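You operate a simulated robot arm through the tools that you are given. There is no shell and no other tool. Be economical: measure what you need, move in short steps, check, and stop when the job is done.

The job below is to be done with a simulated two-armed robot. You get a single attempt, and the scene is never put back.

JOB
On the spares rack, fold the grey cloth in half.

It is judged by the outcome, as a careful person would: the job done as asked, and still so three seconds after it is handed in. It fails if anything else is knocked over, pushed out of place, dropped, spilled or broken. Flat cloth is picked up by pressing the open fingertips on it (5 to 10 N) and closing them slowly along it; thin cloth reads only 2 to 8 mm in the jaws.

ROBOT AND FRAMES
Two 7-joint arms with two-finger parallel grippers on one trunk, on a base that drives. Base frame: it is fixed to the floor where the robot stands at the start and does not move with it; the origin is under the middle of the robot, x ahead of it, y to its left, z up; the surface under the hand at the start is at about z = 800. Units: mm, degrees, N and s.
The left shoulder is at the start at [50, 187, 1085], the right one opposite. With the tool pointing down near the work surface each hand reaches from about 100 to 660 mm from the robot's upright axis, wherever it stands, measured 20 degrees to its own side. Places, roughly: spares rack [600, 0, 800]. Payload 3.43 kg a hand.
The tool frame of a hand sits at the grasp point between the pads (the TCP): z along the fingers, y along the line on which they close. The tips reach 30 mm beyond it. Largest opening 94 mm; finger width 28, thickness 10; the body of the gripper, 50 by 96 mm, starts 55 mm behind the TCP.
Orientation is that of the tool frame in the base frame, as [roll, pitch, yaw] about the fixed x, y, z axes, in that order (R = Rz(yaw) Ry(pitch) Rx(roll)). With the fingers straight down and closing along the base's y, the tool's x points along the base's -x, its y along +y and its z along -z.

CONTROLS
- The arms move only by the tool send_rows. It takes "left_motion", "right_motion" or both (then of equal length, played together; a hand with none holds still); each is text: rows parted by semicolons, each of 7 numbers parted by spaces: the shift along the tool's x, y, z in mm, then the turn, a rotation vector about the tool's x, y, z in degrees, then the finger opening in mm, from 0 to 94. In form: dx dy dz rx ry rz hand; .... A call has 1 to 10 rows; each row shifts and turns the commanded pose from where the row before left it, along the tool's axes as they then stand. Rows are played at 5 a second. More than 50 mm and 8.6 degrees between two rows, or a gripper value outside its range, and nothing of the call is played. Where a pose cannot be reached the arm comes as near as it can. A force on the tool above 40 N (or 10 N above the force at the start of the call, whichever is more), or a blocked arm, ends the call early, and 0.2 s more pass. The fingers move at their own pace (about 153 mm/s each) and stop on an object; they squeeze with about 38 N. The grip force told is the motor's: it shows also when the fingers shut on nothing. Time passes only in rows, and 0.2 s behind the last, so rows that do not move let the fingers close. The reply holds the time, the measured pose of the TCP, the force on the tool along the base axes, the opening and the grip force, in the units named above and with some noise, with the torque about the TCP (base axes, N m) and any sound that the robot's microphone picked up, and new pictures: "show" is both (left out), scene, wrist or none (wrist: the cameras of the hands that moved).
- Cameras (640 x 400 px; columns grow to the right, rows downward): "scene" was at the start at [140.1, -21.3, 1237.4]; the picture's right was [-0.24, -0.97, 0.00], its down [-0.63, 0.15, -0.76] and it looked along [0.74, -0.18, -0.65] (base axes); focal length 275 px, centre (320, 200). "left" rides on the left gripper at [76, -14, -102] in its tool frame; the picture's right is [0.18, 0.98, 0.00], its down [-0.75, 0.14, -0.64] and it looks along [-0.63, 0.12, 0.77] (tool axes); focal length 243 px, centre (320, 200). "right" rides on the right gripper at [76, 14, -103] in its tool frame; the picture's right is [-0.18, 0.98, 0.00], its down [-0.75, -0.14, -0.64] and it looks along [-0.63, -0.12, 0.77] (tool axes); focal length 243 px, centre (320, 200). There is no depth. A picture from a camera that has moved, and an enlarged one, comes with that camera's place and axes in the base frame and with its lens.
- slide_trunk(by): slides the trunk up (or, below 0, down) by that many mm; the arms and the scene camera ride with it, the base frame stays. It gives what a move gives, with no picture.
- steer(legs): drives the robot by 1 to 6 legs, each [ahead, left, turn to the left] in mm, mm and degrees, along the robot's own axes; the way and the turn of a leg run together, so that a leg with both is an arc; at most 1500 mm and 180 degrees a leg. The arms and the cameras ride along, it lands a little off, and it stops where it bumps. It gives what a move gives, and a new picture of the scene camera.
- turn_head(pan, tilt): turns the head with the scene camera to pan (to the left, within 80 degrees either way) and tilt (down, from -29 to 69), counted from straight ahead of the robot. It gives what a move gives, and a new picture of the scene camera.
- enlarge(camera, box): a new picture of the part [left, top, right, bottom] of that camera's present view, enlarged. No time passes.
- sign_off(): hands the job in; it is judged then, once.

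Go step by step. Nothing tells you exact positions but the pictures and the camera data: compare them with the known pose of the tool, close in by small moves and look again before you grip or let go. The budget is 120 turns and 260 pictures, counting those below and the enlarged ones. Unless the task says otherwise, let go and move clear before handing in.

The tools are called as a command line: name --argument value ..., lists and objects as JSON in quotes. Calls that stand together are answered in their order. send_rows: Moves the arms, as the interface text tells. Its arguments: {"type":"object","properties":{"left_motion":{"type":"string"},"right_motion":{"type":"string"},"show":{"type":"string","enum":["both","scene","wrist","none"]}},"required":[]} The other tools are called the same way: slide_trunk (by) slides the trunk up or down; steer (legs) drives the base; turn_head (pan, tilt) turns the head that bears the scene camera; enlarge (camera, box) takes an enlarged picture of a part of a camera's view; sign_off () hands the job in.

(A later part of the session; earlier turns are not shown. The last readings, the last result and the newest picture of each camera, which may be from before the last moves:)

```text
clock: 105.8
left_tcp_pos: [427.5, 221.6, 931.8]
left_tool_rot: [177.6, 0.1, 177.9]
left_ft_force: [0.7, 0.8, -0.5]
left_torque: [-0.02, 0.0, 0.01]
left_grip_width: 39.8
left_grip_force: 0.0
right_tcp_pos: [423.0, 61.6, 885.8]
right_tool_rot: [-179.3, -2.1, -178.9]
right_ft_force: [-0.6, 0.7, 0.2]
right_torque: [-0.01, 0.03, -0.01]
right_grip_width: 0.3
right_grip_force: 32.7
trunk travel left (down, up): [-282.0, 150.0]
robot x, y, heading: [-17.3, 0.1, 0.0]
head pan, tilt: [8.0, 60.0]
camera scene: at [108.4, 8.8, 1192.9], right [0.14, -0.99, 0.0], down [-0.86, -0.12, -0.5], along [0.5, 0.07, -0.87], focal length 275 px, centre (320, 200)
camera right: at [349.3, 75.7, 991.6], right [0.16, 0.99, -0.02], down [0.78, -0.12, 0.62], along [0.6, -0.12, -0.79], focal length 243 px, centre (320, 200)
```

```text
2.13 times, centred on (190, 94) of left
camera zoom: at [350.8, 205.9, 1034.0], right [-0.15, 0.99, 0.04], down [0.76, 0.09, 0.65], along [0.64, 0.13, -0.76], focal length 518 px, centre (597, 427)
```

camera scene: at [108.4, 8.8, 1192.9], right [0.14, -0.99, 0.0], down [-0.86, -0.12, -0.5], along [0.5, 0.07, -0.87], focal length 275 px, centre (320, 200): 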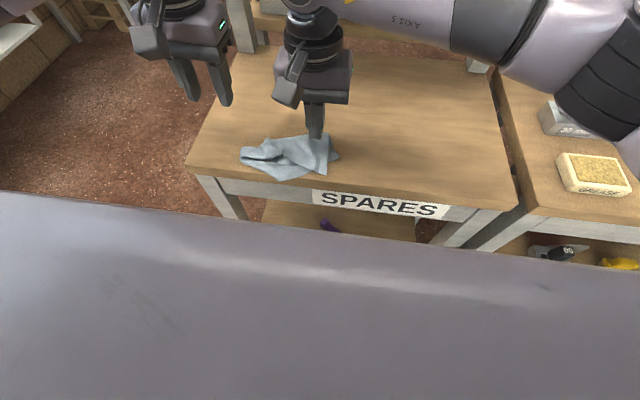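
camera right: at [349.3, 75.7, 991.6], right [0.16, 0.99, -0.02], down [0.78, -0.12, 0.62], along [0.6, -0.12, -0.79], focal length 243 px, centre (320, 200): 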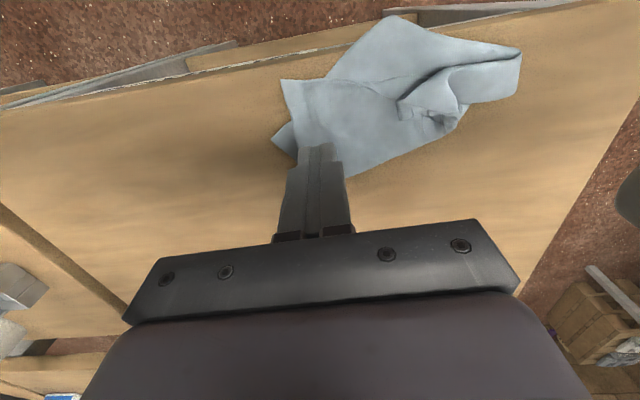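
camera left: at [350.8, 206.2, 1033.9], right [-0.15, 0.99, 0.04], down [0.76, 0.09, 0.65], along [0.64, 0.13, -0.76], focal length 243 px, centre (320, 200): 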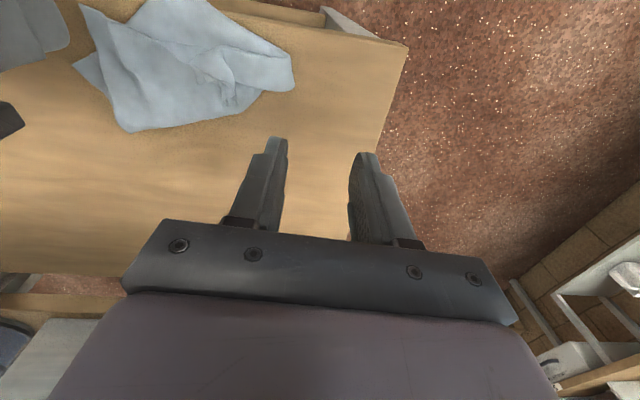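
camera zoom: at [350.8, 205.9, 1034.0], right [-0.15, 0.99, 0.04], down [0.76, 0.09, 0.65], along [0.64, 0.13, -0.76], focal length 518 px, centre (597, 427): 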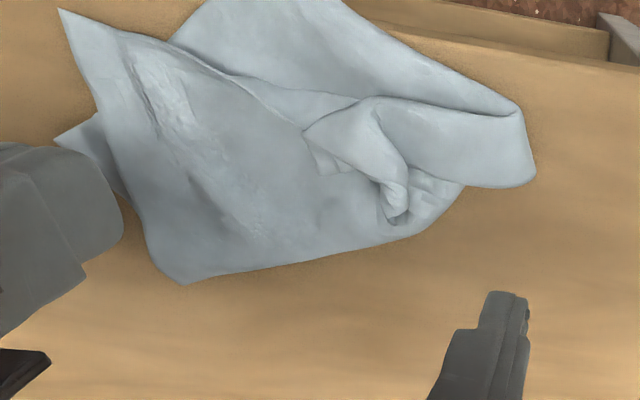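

That closed empty again. I'll retry with a wider opening and the fingers further onto the flap.

send_rows --right_motion "14 0 0 0 0 0 28; 13 0 15 0 0 0 28; 0 0 20 0 0 0 28; 0 0 16 0 0 0 28; 0 0 2 0 0 0 28; 0 0 0 0 0 0 28" --show "none"

```text
clock: 107.2
left_tcp_pos: [428.0, 221.5, 932.5]
left_tool_rot: [177.8, 0.1, 178.0]
left_ft_force: [0.8, -0.1, -0.1]
left_torque: [-0.03, -0.01, -0.01]
left_grip_width: 40.0
left_grip_force: 0.1
right_tcp_pos: [391.7, 59.7, 833.2]
right_tool_rot: [-179.3, -2.1, -178.8]
right_ft_force: [-0.5, 0.1, 3.2]
right_torque: [0.03, 0.01, 0.0]
right_grip_width: 28.1
right_grip_force: 0.4
trunk travel left (down, up): [-282.0, 150.0]
robot x, y, heading: [-13.9, 3.2, 0.1]
head pan, tilt: [8.0, 60.0]
```

send_rows --right_motion "-3 2 0.8 0 0 0 28; 0 0 0 0 0 0 25; 0 0 0 0 0 0 21; 0 0 0 0 0 0 17; 0 0 0 0 0 0 13; 0 0 0 0 0 0 9; 0 0 0 0 0 0 5; 0 0 0 0 0 0 1; 0 0 0 0 0 0 0; 0 0 0 0 0 0 0" --show "wrist"

```text
clock: 109.4
left_tcp_pos: [427.7, 221.6, 932.4]
left_tool_rot: [177.7, 0.2, 177.9]
left_ft_force: [-0.7, 0.5, 0.1]
left_torque: [-0.02, 0.0, 0.02]
left_grip_width: 40.0
left_grip_force: 0.0
right_tcp_pos: [394.4, 61.9, 832.4]
right_tool_rot: [-179.3, -2.1, -178.8]
right_ft_force: [0.6, 0.7, 11.8]
right_torque: [0.1, -0.1, -0.01]
right_grip_width: 2.9
right_grip_force: 37.6
trunk travel left (down, up): [-282.0, 150.0]
robot x, y, heading: [-16.6, 3.1, 0.2]
head pan, tilt: [8.0, 60.0]
camera right: at [320.9, 76.8, 938.0], right [0.16, 0.99, -0.02], down [0.78, -0.12, 0.62], along [0.61, -0.11, -0.79], focal length 243 px, centre (320, 200)
```

right: 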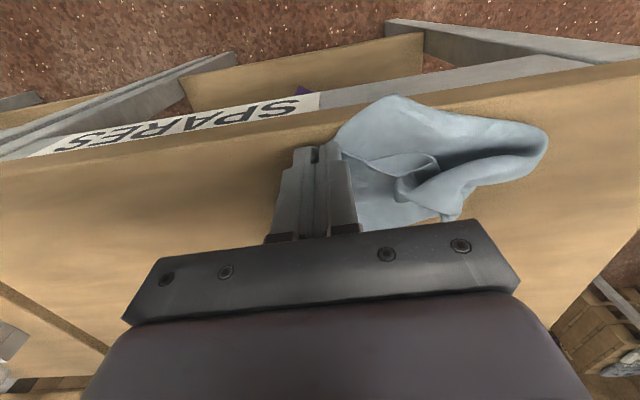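

Gripped at 2.9 mm. I'll lift it well up over the table centre and look at how it hangs.

send_rows --right_motion "0 0 -30 0 0 0 0; -5 0 -45 0 0 0 0; -10 -10 -45 0 0 0 0; -10 -30 -35 0 0 0 0; -10 -40 -20 0 0 0 0; 0 -40 -20 0 0 0 0; 0 0 -30 0 0 0 0; 0 0 0 0 0 0 0" --show "scene"

enlarge --camera "left" --box '[0, 0, 400, 250]'

```text
clock: 111.2
left_tcp_pos: [428.0, 221.2, 931.4]
left_tool_rot: [177.7, 0.2, 177.9]
left_ft_force: [0.1, 0.0, 0.2]
left_torque: [-0.01, -0.05, -0.02]
left_grip_width: 40.0
left_grip_force: 0.1
right_tcp_pos: [440.0, -56.3, 1059.6]
right_tool_rot: [-179.2, -2.2, -178.8]
right_ft_force: [0.3, -0.7, 0.4]
right_torque: [-0.01, 0.02, 0.02]
right_grip_width: 3.3
right_grip_force: 37.4
trunk travel left (down, up): [-282.0, 150.0]
robot x, y, heading: [-14.5, 1.5, -0.3]
head pan, tilt: [8.0, 60.0]
camera scene: at [108.5, 8.8, 1192.9], right [0.14, -0.99, 0.0], down [-0.86, -0.12, -0.5], along [0.5, 0.07, -0.87], focal length 275 px, centre (320, 200)
```

scene: 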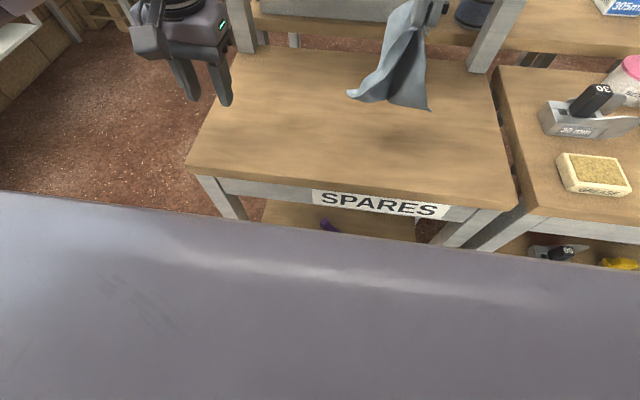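

```text
1.60 times, centred on (200, 125) of left
camera zoom: at [350.8, 205.9, 1034.0], right [-0.15, 0.99, 0.04], down [0.76, 0.09, 0.65], along [0.64, 0.13, -0.76], focal length 388 px, centre (512, 320)
```

zoom: 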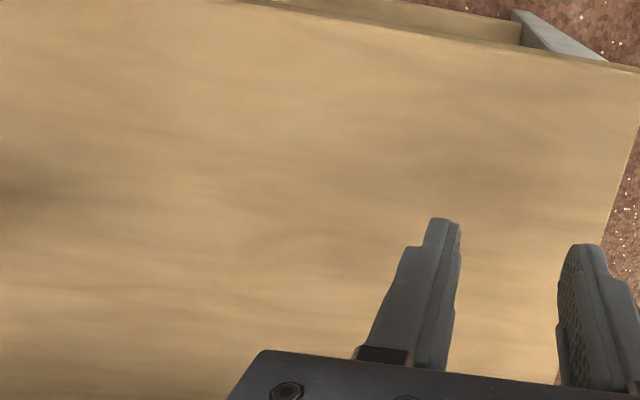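

turn_head --pan -6 --tilt 40

enlarge --camera "scene" --box '[240, 80, 440, 205]'

```text
clock: 112.0
left_tcp_pos: [427.7, 221.8, 932.0]
left_tool_rot: [177.7, 0.3, 177.9]
left_ft_force: [-0.4, -0.9, -0.4]
left_torque: [-0.03, 0.05, 0.0]
left_grip_width: 40.1
left_grip_force: 0.0
right_tcp_pos: [440.4, -56.7, 1059.2]
right_tool_rot: [-179.3, -2.1, -178.8]
right_ft_force: [0.1, 0.8, -0.1]
right_torque: [-0.01, 0.02, -0.01]
right_grip_width: 3.1
right_grip_force: 38.3
trunk travel left (down, up): [-282.0, 150.0]
robot x, y, heading: [-16.8, 0.5, -0.0]
head pan, tilt: [-6.0, 40.0]
camera scene: at [127.0, -9.3, 1219.6], right [-0.1, -0.99, 0.0], down [-0.64, 0.07, -0.77], along [0.76, -0.08, -0.64], focal length 275 px, centre (320, 200)
```

scene: 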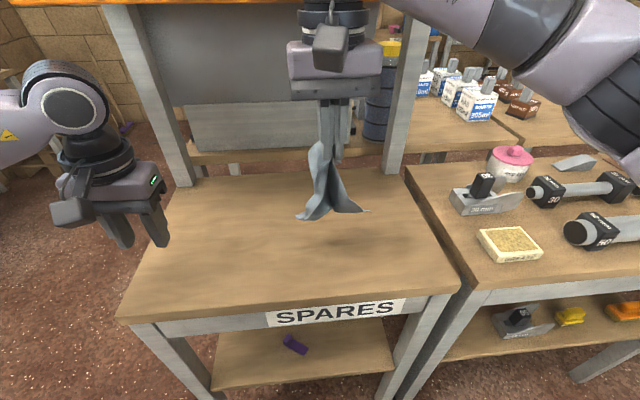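

```text
3.20 times, centred on (340, 142) of scene
camera zoom: at [127.0, -9.3, 1219.6], right [-0.1, -0.99, 0.0], down [-0.64, 0.07, -0.77], along [0.76, -0.08, -0.64], focal length 879 px, centre (256, 384)
```

zoom: 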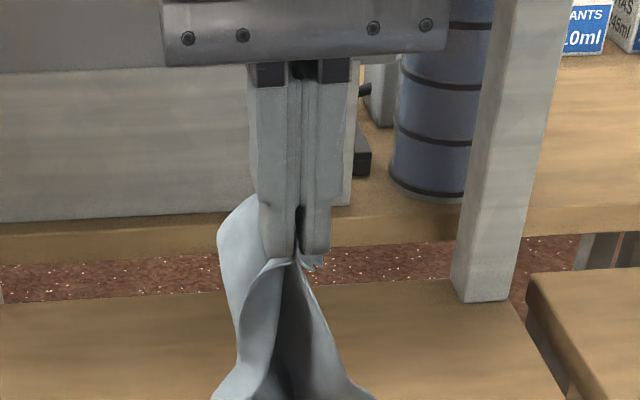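

The cloth hangs from near the middle of one side, with two free corners spread left and right. I'll lay those corners down at the front and draw the held side backwards so it spreads out.

send_rows --right_motion "14 0 38 0 0 0 0; 13 0 38 0 0 0 0; 13 0 38 0 0 0 0; 0 0 6 0 0 0 0; -30 0 8 0 0 0 0; -28 0 14 0 0 0 0; -24 0 20 0 0 0 0; -18 0 24 0 0 0 0; -12 0 24 0 0 0 0; 0 0 0 0 0 0 0" --show "none"

turn_head --pan -3 --tilt 55

enlarge --camera "scene" --box '[220, 60, 420, 185]'

```text
clock: 114.2
left_tcp_pos: [428.4, 222.2, 930.7]
left_tool_rot: [177.7, 0.2, 177.8]
left_ft_force: [0.8, 0.3, -1.0]
left_torque: [0.03, -0.02, -0.01]
left_grip_width: 40.2
left_grip_force: 0.0
right_tcp_pos: [505.9, -56.1, 843.5]
right_tool_rot: [-179.3, -2.0, -178.8]
right_ft_force: [-0.6, -0.3, -0.3]
right_torque: [0.02, 0.0, -0.02]
right_grip_width: 3.3
right_grip_force: 37.2
trunk travel left (down, up): [-282.0, 150.0]
robot x, y, heading: [-14.0, 1.3, -0.2]
head pan, tilt: [-6.0, 40.0]
```

```text
clock: 115.0
left_tcp_pos: [429.1, 222.1, 931.1]
left_tool_rot: [177.7, 0.3, 177.9]
left_ft_force: [-0.8, 0.4, 0.6]
left_torque: [-0.02, 0.0, 0.01]
left_grip_width: 40.1
left_grip_force: 0.0
right_tcp_pos: [505.4, -56.3, 843.2]
right_tool_rot: [-179.3, -2.1, -178.7]
right_ft_force: [0.0, 1.4, 0.6]
right_torque: [0.01, 0.02, 0.03]
right_grip_width: 3.3
right_grip_force: 37.8
trunk travel left (down, up): [-282.0, 150.0]
robot x, y, heading: [-16.7, 2.7, 0.2]
head pan, tilt: [-3.0, 55.0]
camera scene: at [114.5, -4.2, 1199.1], right [-0.05, -1.0, 0.0], down [-0.82, 0.04, -0.57], along [0.57, -0.03, -0.82], focal length 275 px, centre (320, 200)
```

scene: 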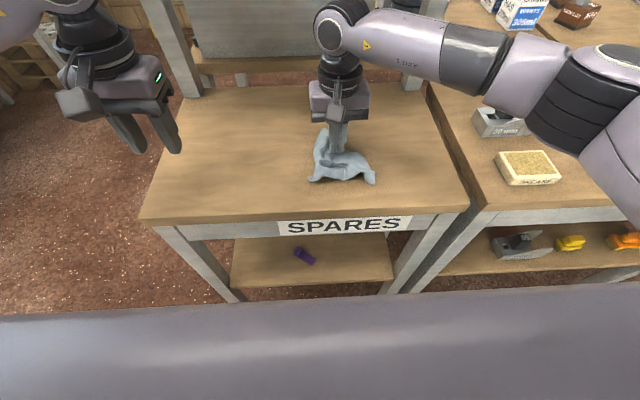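

```text
3.20 times, centred on (320, 122) of scene
camera zoom: at [114.5, -4.2, 1199.1], right [-0.05, -1.0, 0.0], down [-0.82, 0.04, -0.57], along [0.57, -0.03, -0.82], focal length 879 px, centre (320, 448)
```

zoom: 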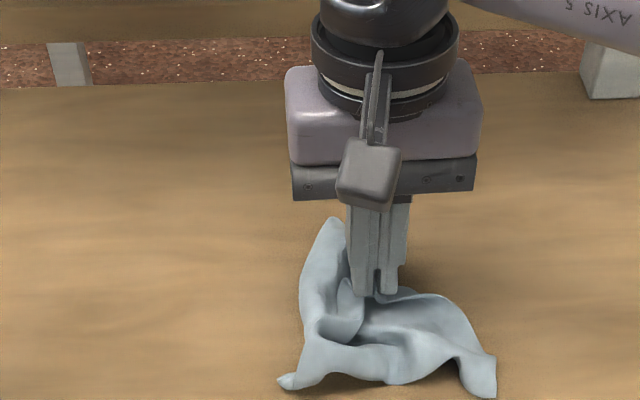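

Two corners now lie at the front, at about (440, 0) and (424, −119). I'll let go with the right hand and back off so both hands can take these corners and spread that edge.

send_rows --right_motion "-6 0 6 0 0 0 0; 0 0 0 0 0 0 10; 0 0 0 0 0 0 40; 0 0 -15 0 0 0 50; 0 0 -40 0 0 0 50; 0 -30 -20 0 0 0 40; 20 -40 0 0 0 0 30; 20 -30 0 0 0 0 26; 0 0 0 0 0 0 26" --left_motion "0 0 0 0 0 0 26; 0 0 0 0 0 0 26; 0 0 0 0 0 0 26; 0 0 0 0 0 0 26; 0 0 0 0 0 0 26; 0 -45 0 0 0 0 26; 0 -45 0 0 0 0 26; 0 -45 0 0 0 0 26; 0 -40 20 0 0 0 26" --show "wrist"

enlarge --camera "scene" --box '[260, 90, 400, 198]'

```text
clock: 117.0
left_tcp_pos: [422.1, 47.6, 906.6]
left_tool_rot: [177.5, 0.2, 178.0]
left_ft_force: [-0.3, -0.3, 0.0]
left_torque: [-0.02, 0.02, 0.01]
left_grip_width: 25.9
left_grip_force: 0.1
right_tcp_pos: [473.8, -156.4, 916.4]
right_tool_rot: [-179.3, -2.0, -178.9]
right_ft_force: [-0.5, 0.3, 0.4]
right_torque: [0.04, -0.01, -0.03]
right_grip_width: 26.4
right_grip_force: 0.0
trunk travel left (down, up): [-282.0, 150.0]
robot x, y, heading: [-14.2, 3.5, 0.2]
head pan, tilt: [-3.0, 55.0]
camera right: at [401.2, -141.4, 1020.8], right [0.16, 0.99, -0.02], down [0.78, -0.12, 0.62], along [0.6, -0.12, -0.79], focal length 243 px, centre (320, 200)
camera left: at [344.1, 31.8, 1008.3], right [-0.15, 0.99, 0.04], down [0.76, 0.09, 0.65], along [0.64, 0.13, -0.76], focal length 243 px, centre (320, 200)
```

right: 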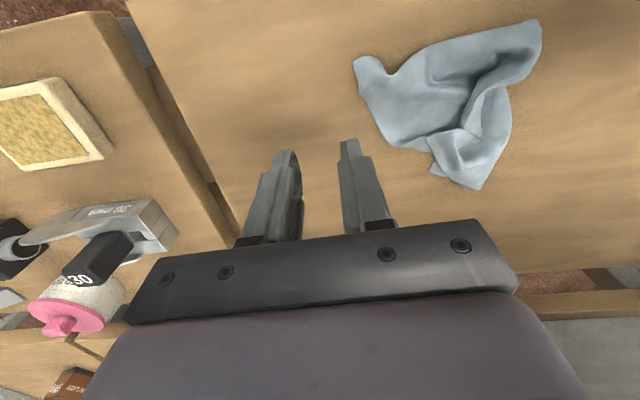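
left: 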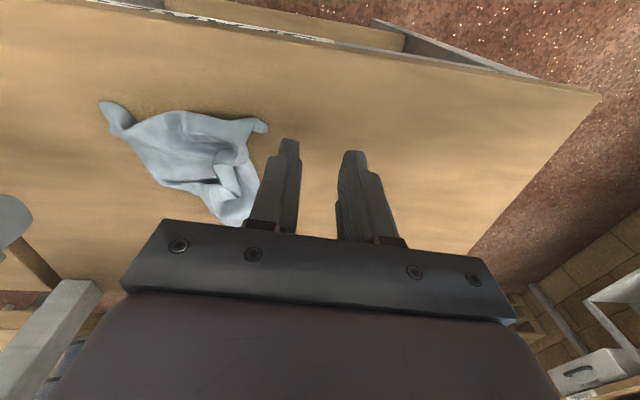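

```text
3.70 times, centred on (330, 144) of scene
camera zoom: at [114.5, -4.4, 1199.0], right [-0.05, -1.0, 0.0], down [-0.82, 0.04, -0.57], along [0.57, -0.03, -0.82], focal length 1017 px, centre (283, 407)
```

zoom: 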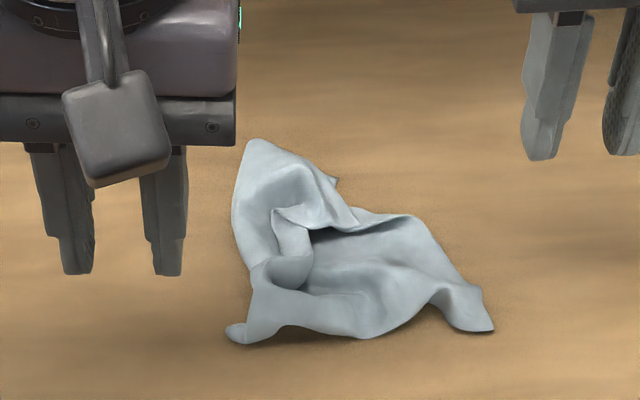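

The two front corners are at about (439, 3) and (435, −122). The left hand takes the left one first.

send_rows --left_motion "-10 -30 15 0 0 0 22; -10 -30 20 0 0 0 22; 0 0 25 0 0 0 22; 0 0 12 0 0 0 22; 0 0 1.5 0 0 0 22; 0 0 0 0 0 0 22" --show "wrist"

enlarge --camera "left" --box '[180, 60, 420, 210]'

```text
clock: 118.4
left_tcp_pos: [439.0, -11.8, 833.5]
left_tool_rot: [177.8, 0.3, 177.9]
left_ft_force: [1.1, -0.2, 19.7]
left_torque: [-0.3, -0.12, 0.01]
left_grip_width: 21.4
left_grip_force: 0.0
right_tcp_pos: [474.5, -155.2, 917.0]
right_tool_rot: [-179.3, -2.1, -178.8]
right_ft_force: [-0.1, -0.2, 0.0]
right_torque: [-0.03, -0.01, 0.02]
right_grip_width: 25.9
right_grip_force: 0.1
trunk travel left (down, up): [-282.0, 150.0]
robot x, y, heading: [-15.8, 1.8, 0.1]
head pan, tilt: [-3.0, 55.0]
camera left: at [361.6, -26.7, 934.4], right [-0.15, 0.99, 0.04], down [0.75, 0.09, 0.65], along [0.64, 0.12, -0.76], focal length 243 px, centre (320, 200)
```

left: 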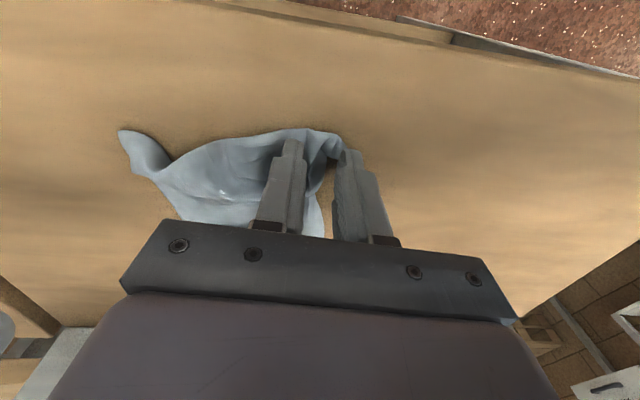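

```text
2.67 times, centred on (300, 135) of left
camera zoom: at [361.6, -26.7, 934.4], right [-0.15, 0.99, 0.04], down [0.75, 0.09, 0.65], along [0.64, 0.12, -0.76], focal length 647 px, centre (373, 373)
```

zoom: 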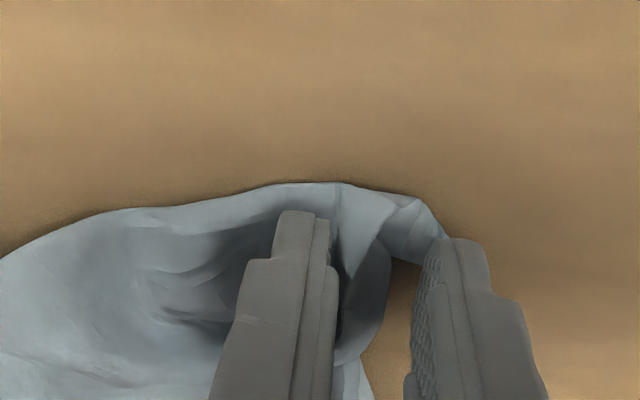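

send_rows --left_motion "0 0 -6 0 0 0 30; 9 3 0 0 0 0 30; 0 0 5 0 0 0 30; 0 0 0 0 0 0 24; 0 0 0 0 0 0 18; 0 0 0 0 0 0 12; 0 0 0 0 0 0 6; 0 0 0 0 0 0 0; 0 0 0 0 0 0 0; 0 0 -8 0 0 0 0" --show "wrist"

enlarge --camera "scene" --box '[260, 90, 400, 198]'

```text
clock: 120.6
left_tcp_pos: [430.2, -5.6, 836.6]
left_tool_rot: [177.4, 0.0, 178.0]
left_ft_force: [-0.1, -0.7, -0.1]
left_torque: [0.01, 0.0, -0.02]
left_grip_width: 3.9
left_grip_force: 37.5
right_tcp_pos: [474.0, -155.2, 915.1]
right_tool_rot: [-179.4, -2.1, -178.9]
right_ft_force: [-0.2, -0.4, 0.1]
right_torque: [0.0, -0.03, 0.02]
right_grip_width: 26.3
right_grip_force: 0.0
trunk travel left (down, up): [-282.0, 150.0]
robot x, y, heading: [-17.5, 3.9, -0.3]
head pan, tilt: [-3.0, 55.0]
camera left: at [352.9, -22.5, 939.0], right [-0.15, 0.99, 0.04], down [0.76, 0.09, 0.65], along [0.64, 0.13, -0.76], focal length 243 px, centre (320, 200)
```

left: 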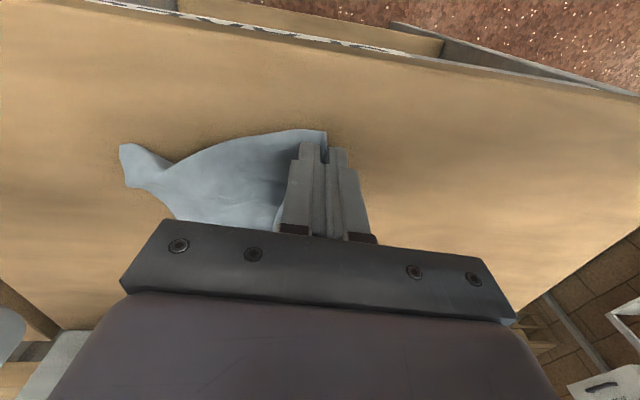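

```text
3.70 times, centred on (330, 144) of scene
camera zoom: at [114.3, -4.1, 1198.7], right [-0.05, -1.0, 0.0], down [-0.82, 0.04, -0.57], along [0.57, -0.03, -0.82], focal length 1017 px, centre (283, 407)
```

zoom: 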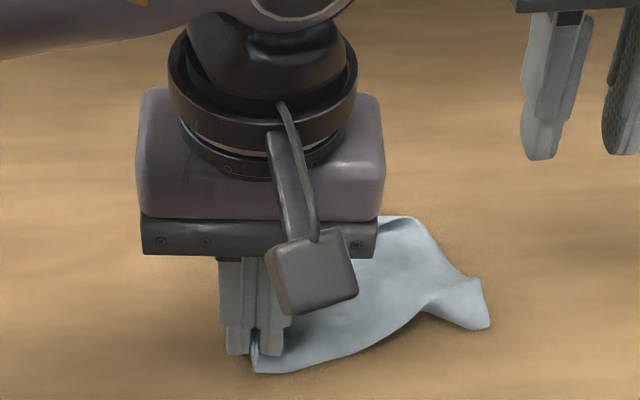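

I have the left corner. I'll draw it 35 mm left to make room, then bring the right hand over the right corner.

send_rows --left_motion "0 12 0 0 0 0 0; 0 12 0 0 0 0 0; 0 12 0 0 0 0 0; 0 0 0 0 0 0 0; 0 0 0 0 0 0 0; 0 0 0 0 0 0 0" --right_motion "0 0 0 0 0 0 26; 0 0 0 0 0 0 26; 10 10 10 0 0 0 26; 14 18 15 0 0 0 26; 14 18 20 0 0 0 26; 0 0 0 0 0 0 26" --show "wrist"

enlarge --camera "right" --box '[220, 30, 460, 180]'

```text
clock: 122.0
left_tcp_pos: [433.1, 29.4, 841.3]
left_tool_rot: [177.7, 0.2, 177.9]
left_ft_force: [-0.2, -0.2, 0.3]
left_torque: [0.03, -0.03, -0.02]
left_grip_width: 4.0
left_grip_force: 38.3
right_tcp_pos: [434.8, -111.2, 872.4]
right_tool_rot: [-179.3, -2.2, -178.8]
right_ft_force: [-0.5, 0.3, -0.4]
right_torque: [0.01, 0.03, -0.01]
right_grip_width: 26.2
right_grip_force: 0.1
trunk travel left (down, up): [-282.0, 150.0]
robot x, y, heading: [-13.5, 1.9, 0.3]
head pan, tilt: [-3.0, 55.0]
camera right: at [362.2, -95.7, 978.2], right [0.16, 0.99, -0.02], down [0.78, -0.12, 0.62], along [0.6, -0.12, -0.79], focal length 243 px, centre (320, 200)
camera left: at [355.2, 13.5, 942.3], right [-0.15, 0.99, 0.04], down [0.76, 0.09, 0.65], along [0.64, 0.13, -0.76], focal length 243 px, centre (320, 200)
```

right: 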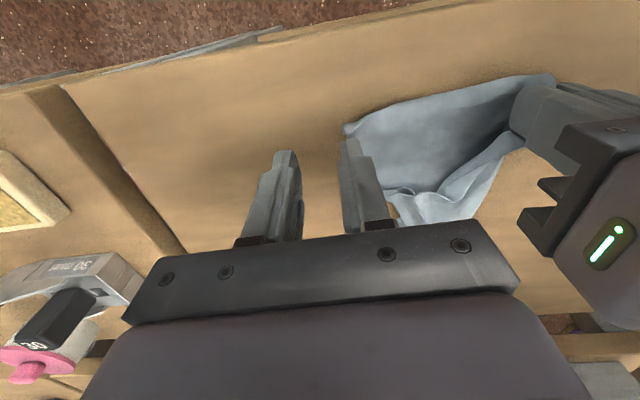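
left: 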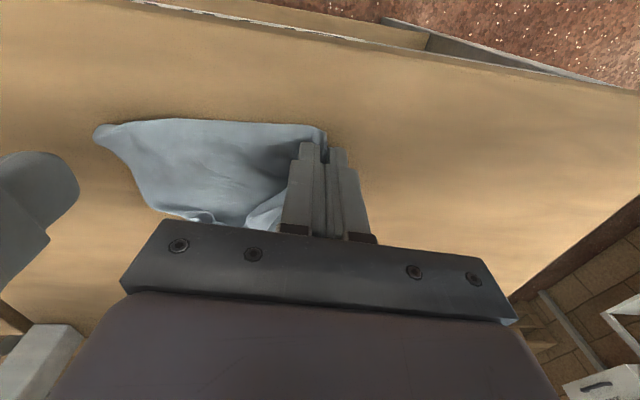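

```text
2.67 times, centred on (340, 105) of right
camera zoom: at [362.2, -95.7, 978.2], right [0.16, 0.99, -0.02], down [0.78, -0.12, 0.62], along [0.6, -0.12, -0.79], focal length 647 px, centre (267, 453)
```

zoom: 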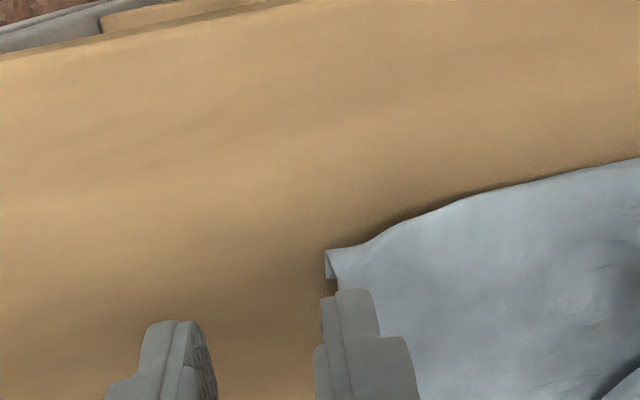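

The front edge has straightened well. I'll grip its right corner, now at about (429, −93), with the right hand.

send_rows --right_motion "4 18 0 0 0 0 24; 0 18 10 0 0 0 24; 0 0 18 0 0 0 24; 0 0 11 0 0 0 24; 0 0 1.2 0 0 0 24; 0 0 0 0 0 0 24" --show "wrist"

```text
clock: 123.4
left_tcp_pos: [431.4, 29.1, 841.6]
left_tool_rot: [177.7, 0.2, 177.9]
left_ft_force: [0.8, -0.2, 0.6]
left_torque: [0.02, 0.01, 0.01]
left_grip_width: 3.9
left_grip_force: 38.0
right_tcp_pos: [428.7, -74.9, 833.1]
right_tool_rot: [-179.4, -1.9, -178.9]
right_ft_force: [4.4, 1.4, 13.6]
right_torque: [0.19, -0.24, -0.05]
right_grip_width: 23.8
right_grip_force: 0.1
trunk travel left (down, up): [-282.0, 150.0]
robot x, y, heading: [-14.5, 0.8, -0.0]
head pan, tilt: [-3.0, 55.0]
camera right: at [355.8, -61.0, 937.8], right [0.16, 0.99, -0.02], down [0.78, -0.12, 0.62], along [0.61, -0.11, -0.79], focal length 243 px, centre (320, 200)
```

right: 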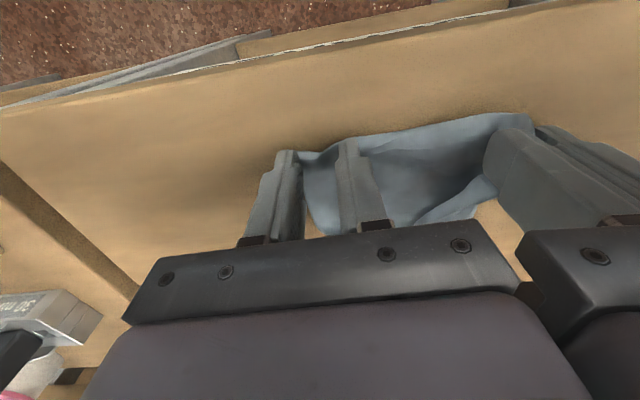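

Both fingertips are on the cloth corner, so I'll close slowly and then spread the hands apart gently.

send_rows --right_motion "0 0 0 0 0 0 21; 0 0 0 0 0 0 18; 0 0 0 0 0 0 15; 0 0 0 0 0 0 12; 0 0 0 0 0 0 9; 0 0 0 0 0 0 6; 0 0 0 0 0 0 3; 0 0 0 0 0 0 0; 0 0 0 0 0 0 0; 0 -5 -6 0 0 0 0" --show "wrist"

```text
clock: 125.6
left_tcp_pos: [432.7, 29.1, 840.5]
left_tool_rot: [177.8, 0.1, 178.0]
left_ft_force: [-0.6, -3.6, -0.1]
left_torque: [-0.11, 0.0, 0.01]
left_grip_width: 3.5
left_grip_force: 37.8
right_tcp_pos: [427.7, -81.1, 835.0]
right_tool_rot: [-179.3, -2.5, -178.8]
right_ft_force: [-0.3, 4.2, 0.7]
right_torque: [0.15, 0.02, -0.02]
right_grip_width: 1.9
right_grip_force: 36.4
trunk travel left (down, up): [-282.0, 150.0]
robot x, y, heading: [-17.0, 2.0, -0.1]
head pan, tilt: [-3.0, 55.0]
camera right: at [355.3, -66.4, 940.9], right [0.16, 0.99, -0.02], down [0.78, -0.12, 0.61], along [0.6, -0.12, -0.79], focal length 243 px, centre (320, 200)
```

right: 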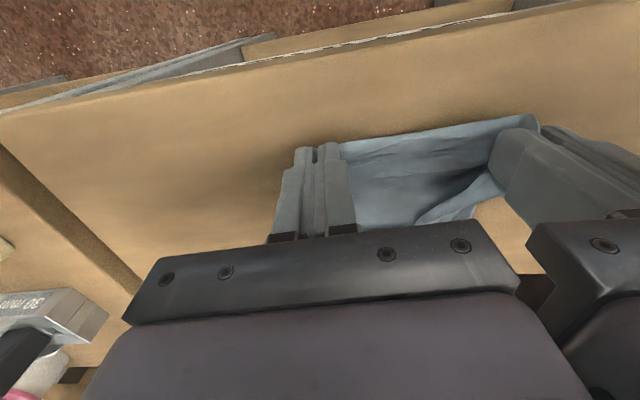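

Both corners are held with light tension. I'll lift the cloth so that it hangs open from this edge.

send_rows --left_motion "4 0 -38 0 0 0 0; 5 0 -40 0 0 0 0; 5 0 -40 0 0 0 0; 5 0 -40 0 0 0 0; 5 0 -35 0 0 0 0; 0 0 0 0 0 0 0; 0 0 0 0 0 0 0" --right_motion "4 0 -38 0 0 0 0; 5 0 -40 0 0 0 0; 5 0 -40 0 0 0 0; 5 0 -40 0 0 0 0; 5 0 -35 0 0 0 0; 0 0 0 0 0 0 0; 0 0 0 0 0 0 0" --show "none"

turn_head --pan -3 --tilt 42

enlarge --camera "scene" --box '[220, 110, 420, 235]'

```text
clock: 127.2
left_tcp_pos: [407.3, 22.9, 1032.5]
left_tool_rot: [177.6, 0.2, 178.1]
left_ft_force: [4.2, 8.4, 0.8]
left_torque: [-0.9, 0.32, 0.37]
left_grip_width: 3.8
left_grip_force: 38.2
right_tcp_pos: [410.8, -79.5, 1031.0]
right_tool_rot: [-179.2, -2.0, -178.9]
right_ft_force: [-3.9, -8.7, -1.7]
right_torque: [0.81, -0.36, 0.0]
right_grip_width: 1.6
right_grip_force: 37.4
trunk travel left (down, up): [-282.0, 150.0]
robot x, y, heading: [-14.6, 1.2, 0.1]
head pan, tilt: [-3.0, 55.0]
```

```text
clock: 127.9
left_tcp_pos: [408.0, 22.5, 1031.7]
left_tool_rot: [177.7, 0.3, 178.0]
left_ft_force: [4.6, 12.8, 1.8]
left_torque: [-1.34, 0.36, 0.48]
left_grip_width: 3.7
left_grip_force: 37.4
right_tcp_pos: [411.7, -79.3, 1029.2]
right_tool_rot: [-179.3, -2.1, -179.0]
right_ft_force: [-3.9, -12.4, -1.0]
right_torque: [1.24, -0.4, -0.02]
right_grip_width: 1.9
right_grip_force: 36.1
trunk travel left (down, up): [-282.0, 150.0]
robot x, y, heading: [-17.5, -1.2, -0.0]
head pan, tilt: [-3.0, 42.0]
camera scene: at [125.9, -4.8, 1216.7], right [-0.05, -1.0, 0.0], down [-0.67, 0.03, -0.74], along [0.74, -0.04, -0.67], focal length 275 px, centre (320, 200)
```

scene: 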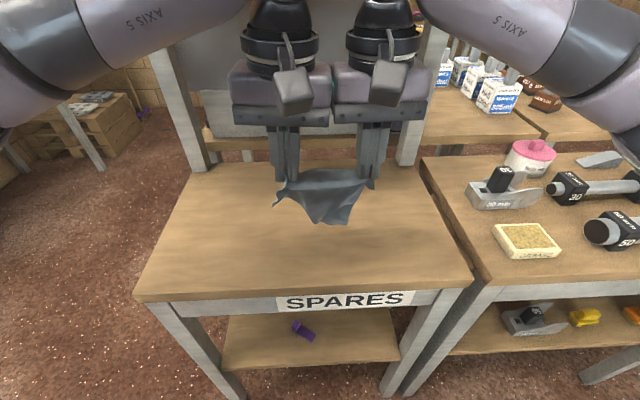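

```text
3.20 times, centred on (320, 172) of scene
camera zoom: at [125.9, -4.8, 1216.7], right [-0.05, -1.0, 0.0], down [-0.67, 0.03, -0.74], along [0.74, -0.04, -0.67], focal length 879 px, centre (320, 288)
```

zoom: 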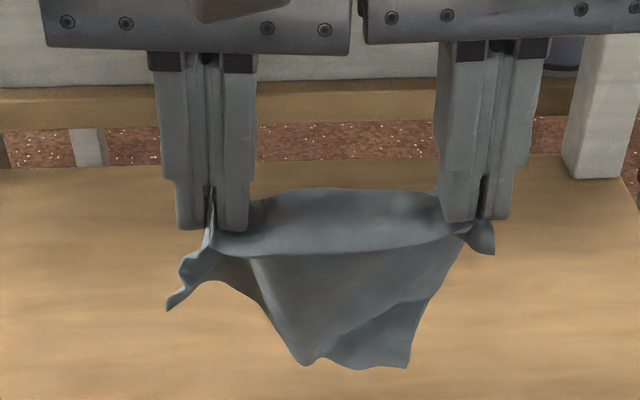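

The grippers are nearly touching each other. I'll separate them until the cloth between is taut and look again.

send_rows --left_motion "0 5 0 0 0 0 0; 0 5 0 0 0 0 0; 0 3 0 0 0 0 0; 0 0 0 0 0 0 0; 0 0 0 0 0 0 0" --right_motion "0 -5 0 0 0 0 0; 0 -5 0 0 0 0 0; 0 -3 0 0 0 0 0; 0 0 0 0 0 0 0; 0 0 0 0 0 0 0" --show "none"

enlarge --camera "scene" --box '[230, 130, 420, 249]'

```text
clock: 129.1
left_tcp_pos: [406.3, 31.1, 1032.5]
left_tool_rot: [178.5, 0.4, 177.8]
left_ft_force: [5.0, -36.6, -0.5]
left_torque: [-1.15, -0.13, 0.3]
left_grip_width: 4.3
left_grip_force: 37.8
right_tcp_pos: [411.1, -87.1, 1029.9]
right_tool_rot: [179.9, -2.0, -178.4]
right_ft_force: [-4.8, 36.4, 0.5]
right_torque: [1.13, 0.16, 0.13]
right_grip_width: 2.2
right_grip_force: 36.9
trunk travel left (down, up): [-282.0, 150.0]
robot x, y, heading: [-12.0, -2.9, 0.0]
head pan, tilt: [-3.0, 42.0]
```

```text
3.36 times, centred on (325, 190) of scene
camera zoom: at [126.0, -4.8, 1216.8], right [-0.05, -1.0, 0.0], down [-0.67, 0.03, -0.74], along [0.74, -0.04, -0.67], focal length 923 px, centre (303, 235)
```

zoom: 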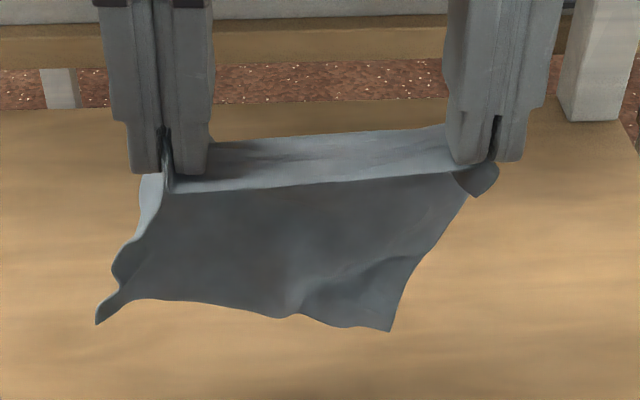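

The cloth hangs as two panels over the line between my hands, very much like a cloth held along its middle. I'll ease the tension and lay it down that way, moving backwards as I lower.

send_rows --left_motion "0 -3 35 0 0 0 0; 0 0 35 0 0 0 0; 0 0 33 0 0 0 0; -20 0 12 0 0 0 0; -22 0 18 0 0 0 0; -20 0 20 0 0 0 0; -16 0 20 0 0 0 0; -12 0 18 0 0 0 0; 0 0 0 0 0 0 0" --right_motion "0 3 35 0 0 0 0; 0 0 35 0 0 0 0; 0 0 33 0 0 0 0; -20 0 12 0 0 0 0; -22 0 18 0 0 0 0; -20 0 20 0 0 0 0; -16 0 20 0 0 0 0; -12 0 18 0 0 0 0; 0 0 0 0 0 0 0" --show "wrist"

enlarge --camera "scene" --box '[220, 120, 440, 257]'

```text
clock: 131.1
left_tcp_pos: [498.8, 33.2, 843.7]
left_tool_rot: [178.2, 0.4, 177.6]
left_ft_force: [1.8, -28.2, -2.5]
left_torque: [-0.89, -0.02, 0.2]
left_grip_width: 4.4
left_grip_force: 37.8
right_tcp_pos: [492.8, -85.6, 837.6]
right_tool_rot: [-179.9, -2.0, -178.5]
right_ft_force: [-1.7, 28.2, 1.6]
right_torque: [0.91, 0.06, 0.17]
right_grip_width: 1.9
right_grip_force: 36.4
trunk travel left (down, up): [-282.0, 150.0]
robot x, y, heading: [-19.2, 1.5, 0.1]
head pan, tilt: [-3.0, 42.0]
camera right: at [420.2, -72.0, 943.0], right [0.16, 0.99, -0.01], down [0.78, -0.12, 0.61], along [0.61, -0.11, -0.79], focal length 243 px, centre (320, 200)
camera left: at [421.0, 18.4, 945.6], right [-0.14, 0.99, 0.03], down [0.75, 0.09, 0.65], along [0.64, 0.12, -0.76], focal length 243 px, centre (320, 200)
```

right: 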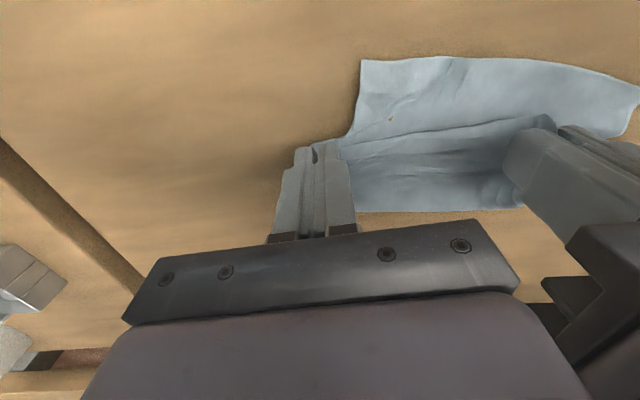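
left: 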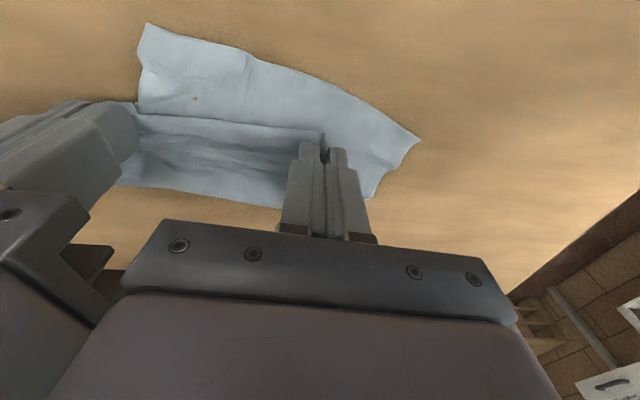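

```text
2.91 times, centred on (330, 188) of scene
camera zoom: at [125.9, -4.8, 1216.8], right [-0.05, -1.0, 0.0], down [-0.67, 0.03, -0.74], along [0.74, -0.04, -0.67], focal length 799 px, centre (291, 234)
```

zoom: 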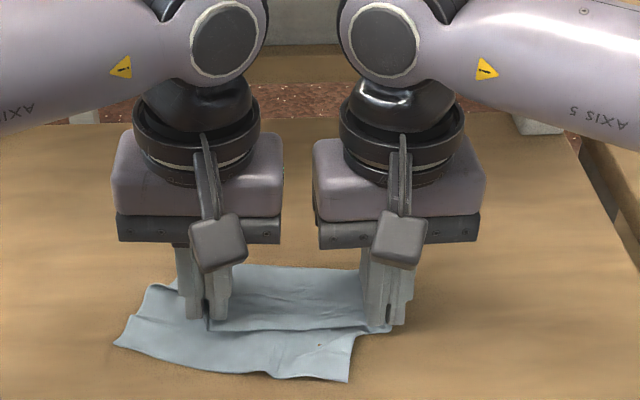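

It now lies quite flat with one straight edge at the front. I'll let go with both hands, lift clear, and look at it.

send_rows --left_motion "0 -3 3 0 0 0 0; 0 0 3 0 0 0 4; 0 0 1 0 0 0 10; 0 0 0 0 0 0 18; 0 0 0 0 0 0 26; 0 0 -15 0 0 0 30; 0 0 -40 0 0 0 30; 0 30 -30 0 0 0 30; 20 40 0 0 0 0 30; 0 0 0 0 0 0 30" --right_motion "0 3 0 0 0 0 0; 0 0 3 0 0 0 4; 0 0 1 0 0 0 10; 0 0 0 0 0 0 18; 0 0 0 0 0 0 26; 0 0 -15 0 0 0 30; 0 0 -40 0 0 0 30; 0 -30 -30 0 0 0 30; 20 -40 0 0 0 0 30; 0 0 0 0 0 0 30" --show "wrist"

enlarge --camera "scene" --box '[220, 120, 440, 257]'

```text
clock: 133.3
left_tcp_pos: [477.5, 102.8, 924.8]
left_tool_rot: [177.7, 0.1, 178.0]
left_ft_force: [-0.1, 0.2, 0.0]
left_torque: [0.0, 0.03, -0.03]
left_grip_width: 29.8
left_grip_force: 0.0
right_tcp_pos: [479.5, -154.2, 919.0]
right_tool_rot: [-179.4, -2.1, -178.8]
right_ft_force: [0.1, 0.1, -0.3]
right_torque: [0.02, 0.06, 0.03]
right_grip_width: 29.8
right_grip_force: 0.1
trunk travel left (down, up): [-282.0, 150.0]
robot x, y, heading: [-16.0, -0.1, 0.1]
head pan, tilt: [-3.0, 42.0]
camera right: at [406.6, -140.3, 1025.0], right [0.16, 0.99, -0.02], down [0.78, -0.12, 0.62], along [0.6, -0.12, -0.79], focal length 243 px, centre (320, 200)
camera left: at [400.6, 87.1, 1027.5], right [-0.15, 0.99, 0.04], down [0.76, 0.09, 0.65], along [0.64, 0.13, -0.76], focal length 243 px, centre (320, 200)
```

right: 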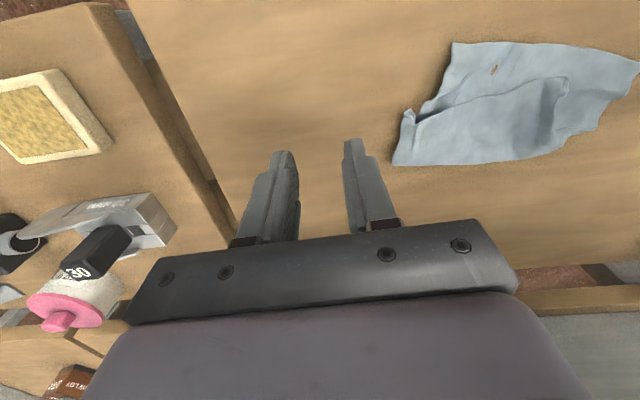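
left: 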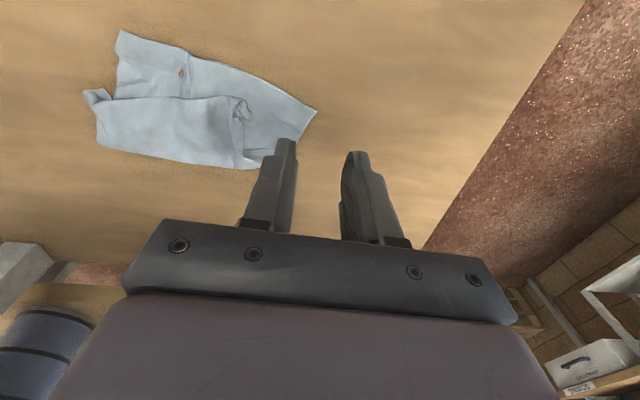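

```text
2.91 times, centred on (330, 188) of scene
camera zoom: at [126.0, -4.8, 1216.8], right [-0.05, -1.0, 0.0], down [-0.67, 0.03, -0.74], along [0.74, -0.04, -0.67], focal length 799 px, centre (291, 234)
```

zoom: 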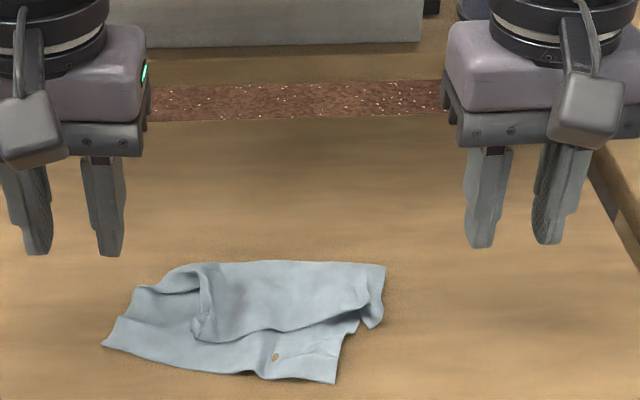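

The cloth is now a clean sheet with a flap folded over from the far side: flap about 65 mm, base about 105 mm. I'll look closer at the flap's edges.

enlarge --camera "left" --box '[70, 15, 330, 177]'

enlarge --camera "right" --box '[380, 20, 640, 182]'

```text
2.46 times, centred on (200, 96) of left
camera zoom: at [400.6, 87.1, 1027.5], right [-0.15, 0.99, 0.04], down [0.76, 0.09, 0.65], along [0.64, 0.13, -0.76], focal length 597 px, centre (615, 456)
```

zoom: 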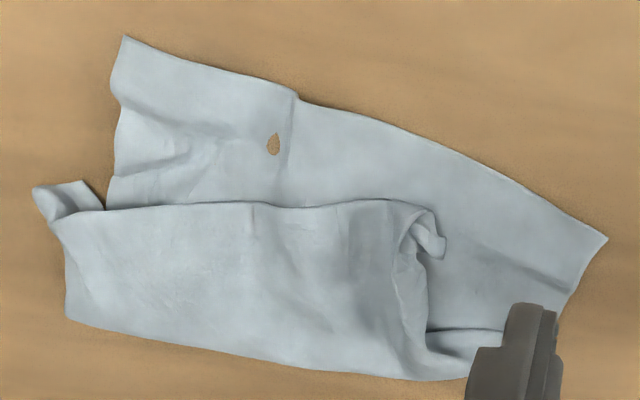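

```text
2.46 times, centred on (510, 101) of right
camera zoom: at [406.6, -140.3, 1025.0], right [0.16, 0.99, -0.02], down [0.78, -0.12, 0.62], along [0.6, -0.12, -0.79], focal length 597 px, centre (-148, 444)
```

zoom: 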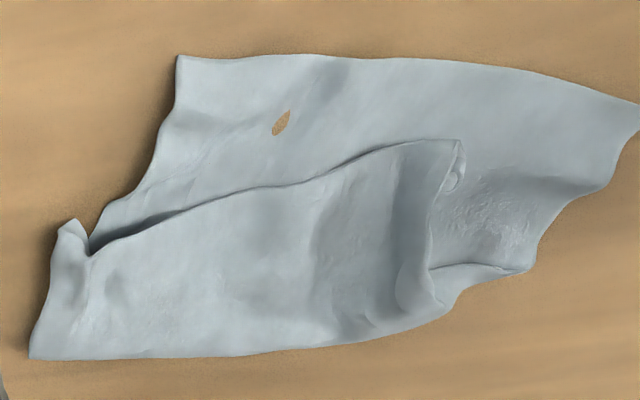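

The flap's front edge is the one I was holding, and both its ends stand up as small curls. I'll pinch these curls and draw the flap forward onto the front edge of the base.

send_rows --left_motion "-3 -30 20 0 0 0 34; -4 -31 25 0 0 0 34; 0 0 25 0 0 0 34; 0 0 14 0 0 0 34; 0 0 0 0 0 0 34" --right_motion "-8 36 15 0 0 0 34; -8 36 25 0 0 0 34; 0 0 25 0 0 0 34; 0 0 14 0 0 0 34; 0 0 0 0 0 0 34" --show "wrist"

```text
clock: 134.5
left_tcp_pos: [485.1, 43.5, 836.8]
left_tool_rot: [177.5, 0.2, 177.9]
left_ft_force: [0.7, -0.5, -1.6]
left_torque: [0.02, -0.01, 0.0]
left_grip_width: 34.0
left_grip_force: 0.0
right_tcp_pos: [490.8, -84.5, 839.9]
right_tool_rot: [-179.3, -2.2, -178.9]
right_ft_force: [0.5, 0.4, -0.1]
right_torque: [-0.02, 0.0, 0.0]
right_grip_width: 33.8
right_grip_force: 0.1
trunk travel left (down, up): [-282.0, 150.0]
robot x, y, heading: [-12.8, 2.7, -0.5]
head pan, tilt: [-3.0, 42.0]
camera right: at [418.1, -70.8, 944.9], right [0.16, 0.99, -0.02], down [0.78, -0.12, 0.62], along [0.6, -0.12, -0.79], focal length 243 px, centre (320, 200)
camera left: at [407.8, 27.6, 939.5], right [-0.15, 0.99, 0.04], down [0.76, 0.09, 0.65], along [0.64, 0.13, -0.76], focal length 243 px, centre (320, 200)
```

right: 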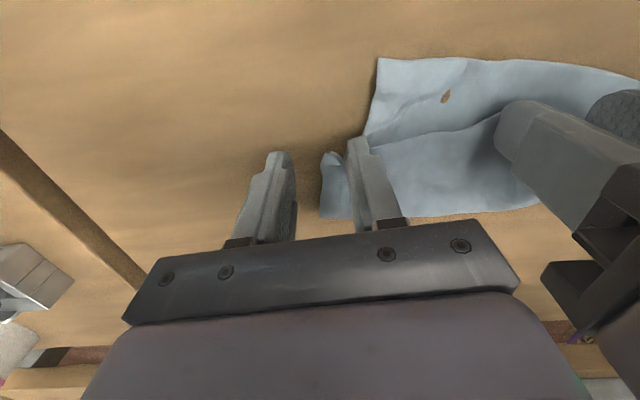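
left: 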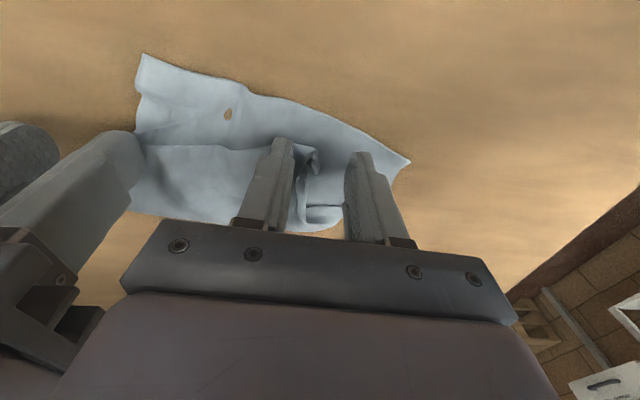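

Both curls are between the fingers. I'll lower slightly, close, and lift a little to check.

send_rows --left_motion "0 -2 2 0 0 0 34; 0 0 0 0 0 0 28; 0 0 0 0 0 0 20; 0 0 0 0 0 0 12; 0 0 0 0 0 0 5; 0 0 0 0 0 0 0; 0 0 0 0 0 0 0; 0 0 -8 0 0 0 0; 0 0 -7 0 0 0 0; 0 0 0 0 0 0 0" --right_motion "0 4 5 0 0 0 34; 0 0 0 0 0 0 28; 0 0 0 0 0 0 20; 0 0 0 0 0 0 12; 0 0 0 0 0 0 5; 0 0 0 0 0 0 0; 0 0 0 0 0 0 0; 0 0 -8 0 0 0 0; 0 0 -7 0 0 0 0; 0 0 0 0 0 0 0" --show "wrist"

```text
clock: 136.7
left_tcp_pos: [485.7, 39.1, 851.9]
left_tool_rot: [177.7, 0.2, 177.9]
left_ft_force: [0.1, -6.9, 0.3]
left_torque: [-0.2, -0.02, -0.03]
left_grip_width: 3.1
left_grip_force: 37.8
right_tcp_pos: [491.8, -81.2, 849.0]
right_tool_rot: [-179.3, -2.1, -178.8]
right_ft_force: [-0.2, 7.1, -0.4]
right_torque: [0.19, 0.03, 0.05]
right_grip_width: 3.0
right_grip_force: 37.8
trunk travel left (down, up): [-282.0, 150.0]
robot x, y, heading: [-14.1, 3.7, -0.1]
head pan, tilt: [-3.0, 42.0]
camera right: at [417.8, -65.9, 955.1], right [0.16, 0.99, -0.02], down [0.78, -0.12, 0.62], along [0.6, -0.12, -0.79], focal length 243 px, centre (320, 200)
camera left: at [408.4, 24.9, 952.9], right [-0.15, 0.99, 0.04], down [0.76, 0.09, 0.65], along [0.64, 0.13, -0.76], focal length 243 px, centre (320, 200)
```

right: 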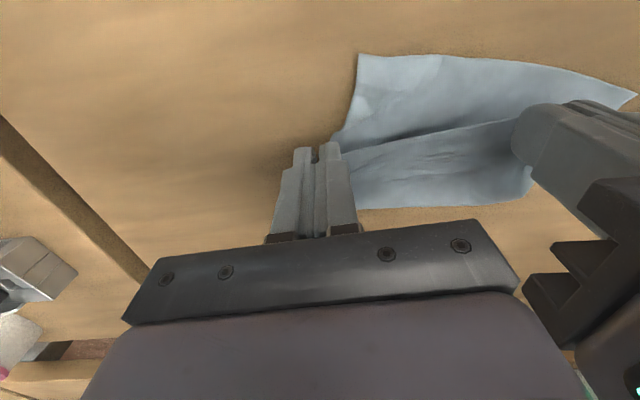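
left: 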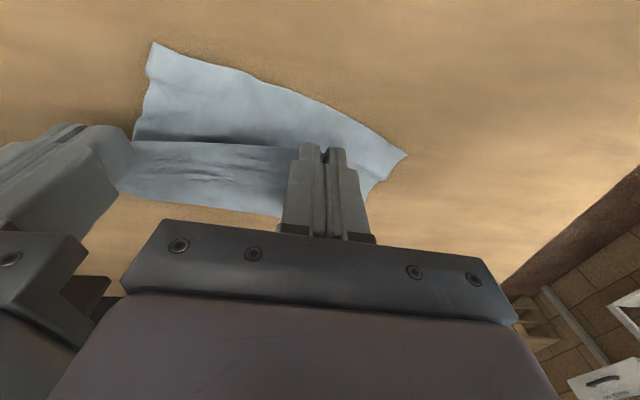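

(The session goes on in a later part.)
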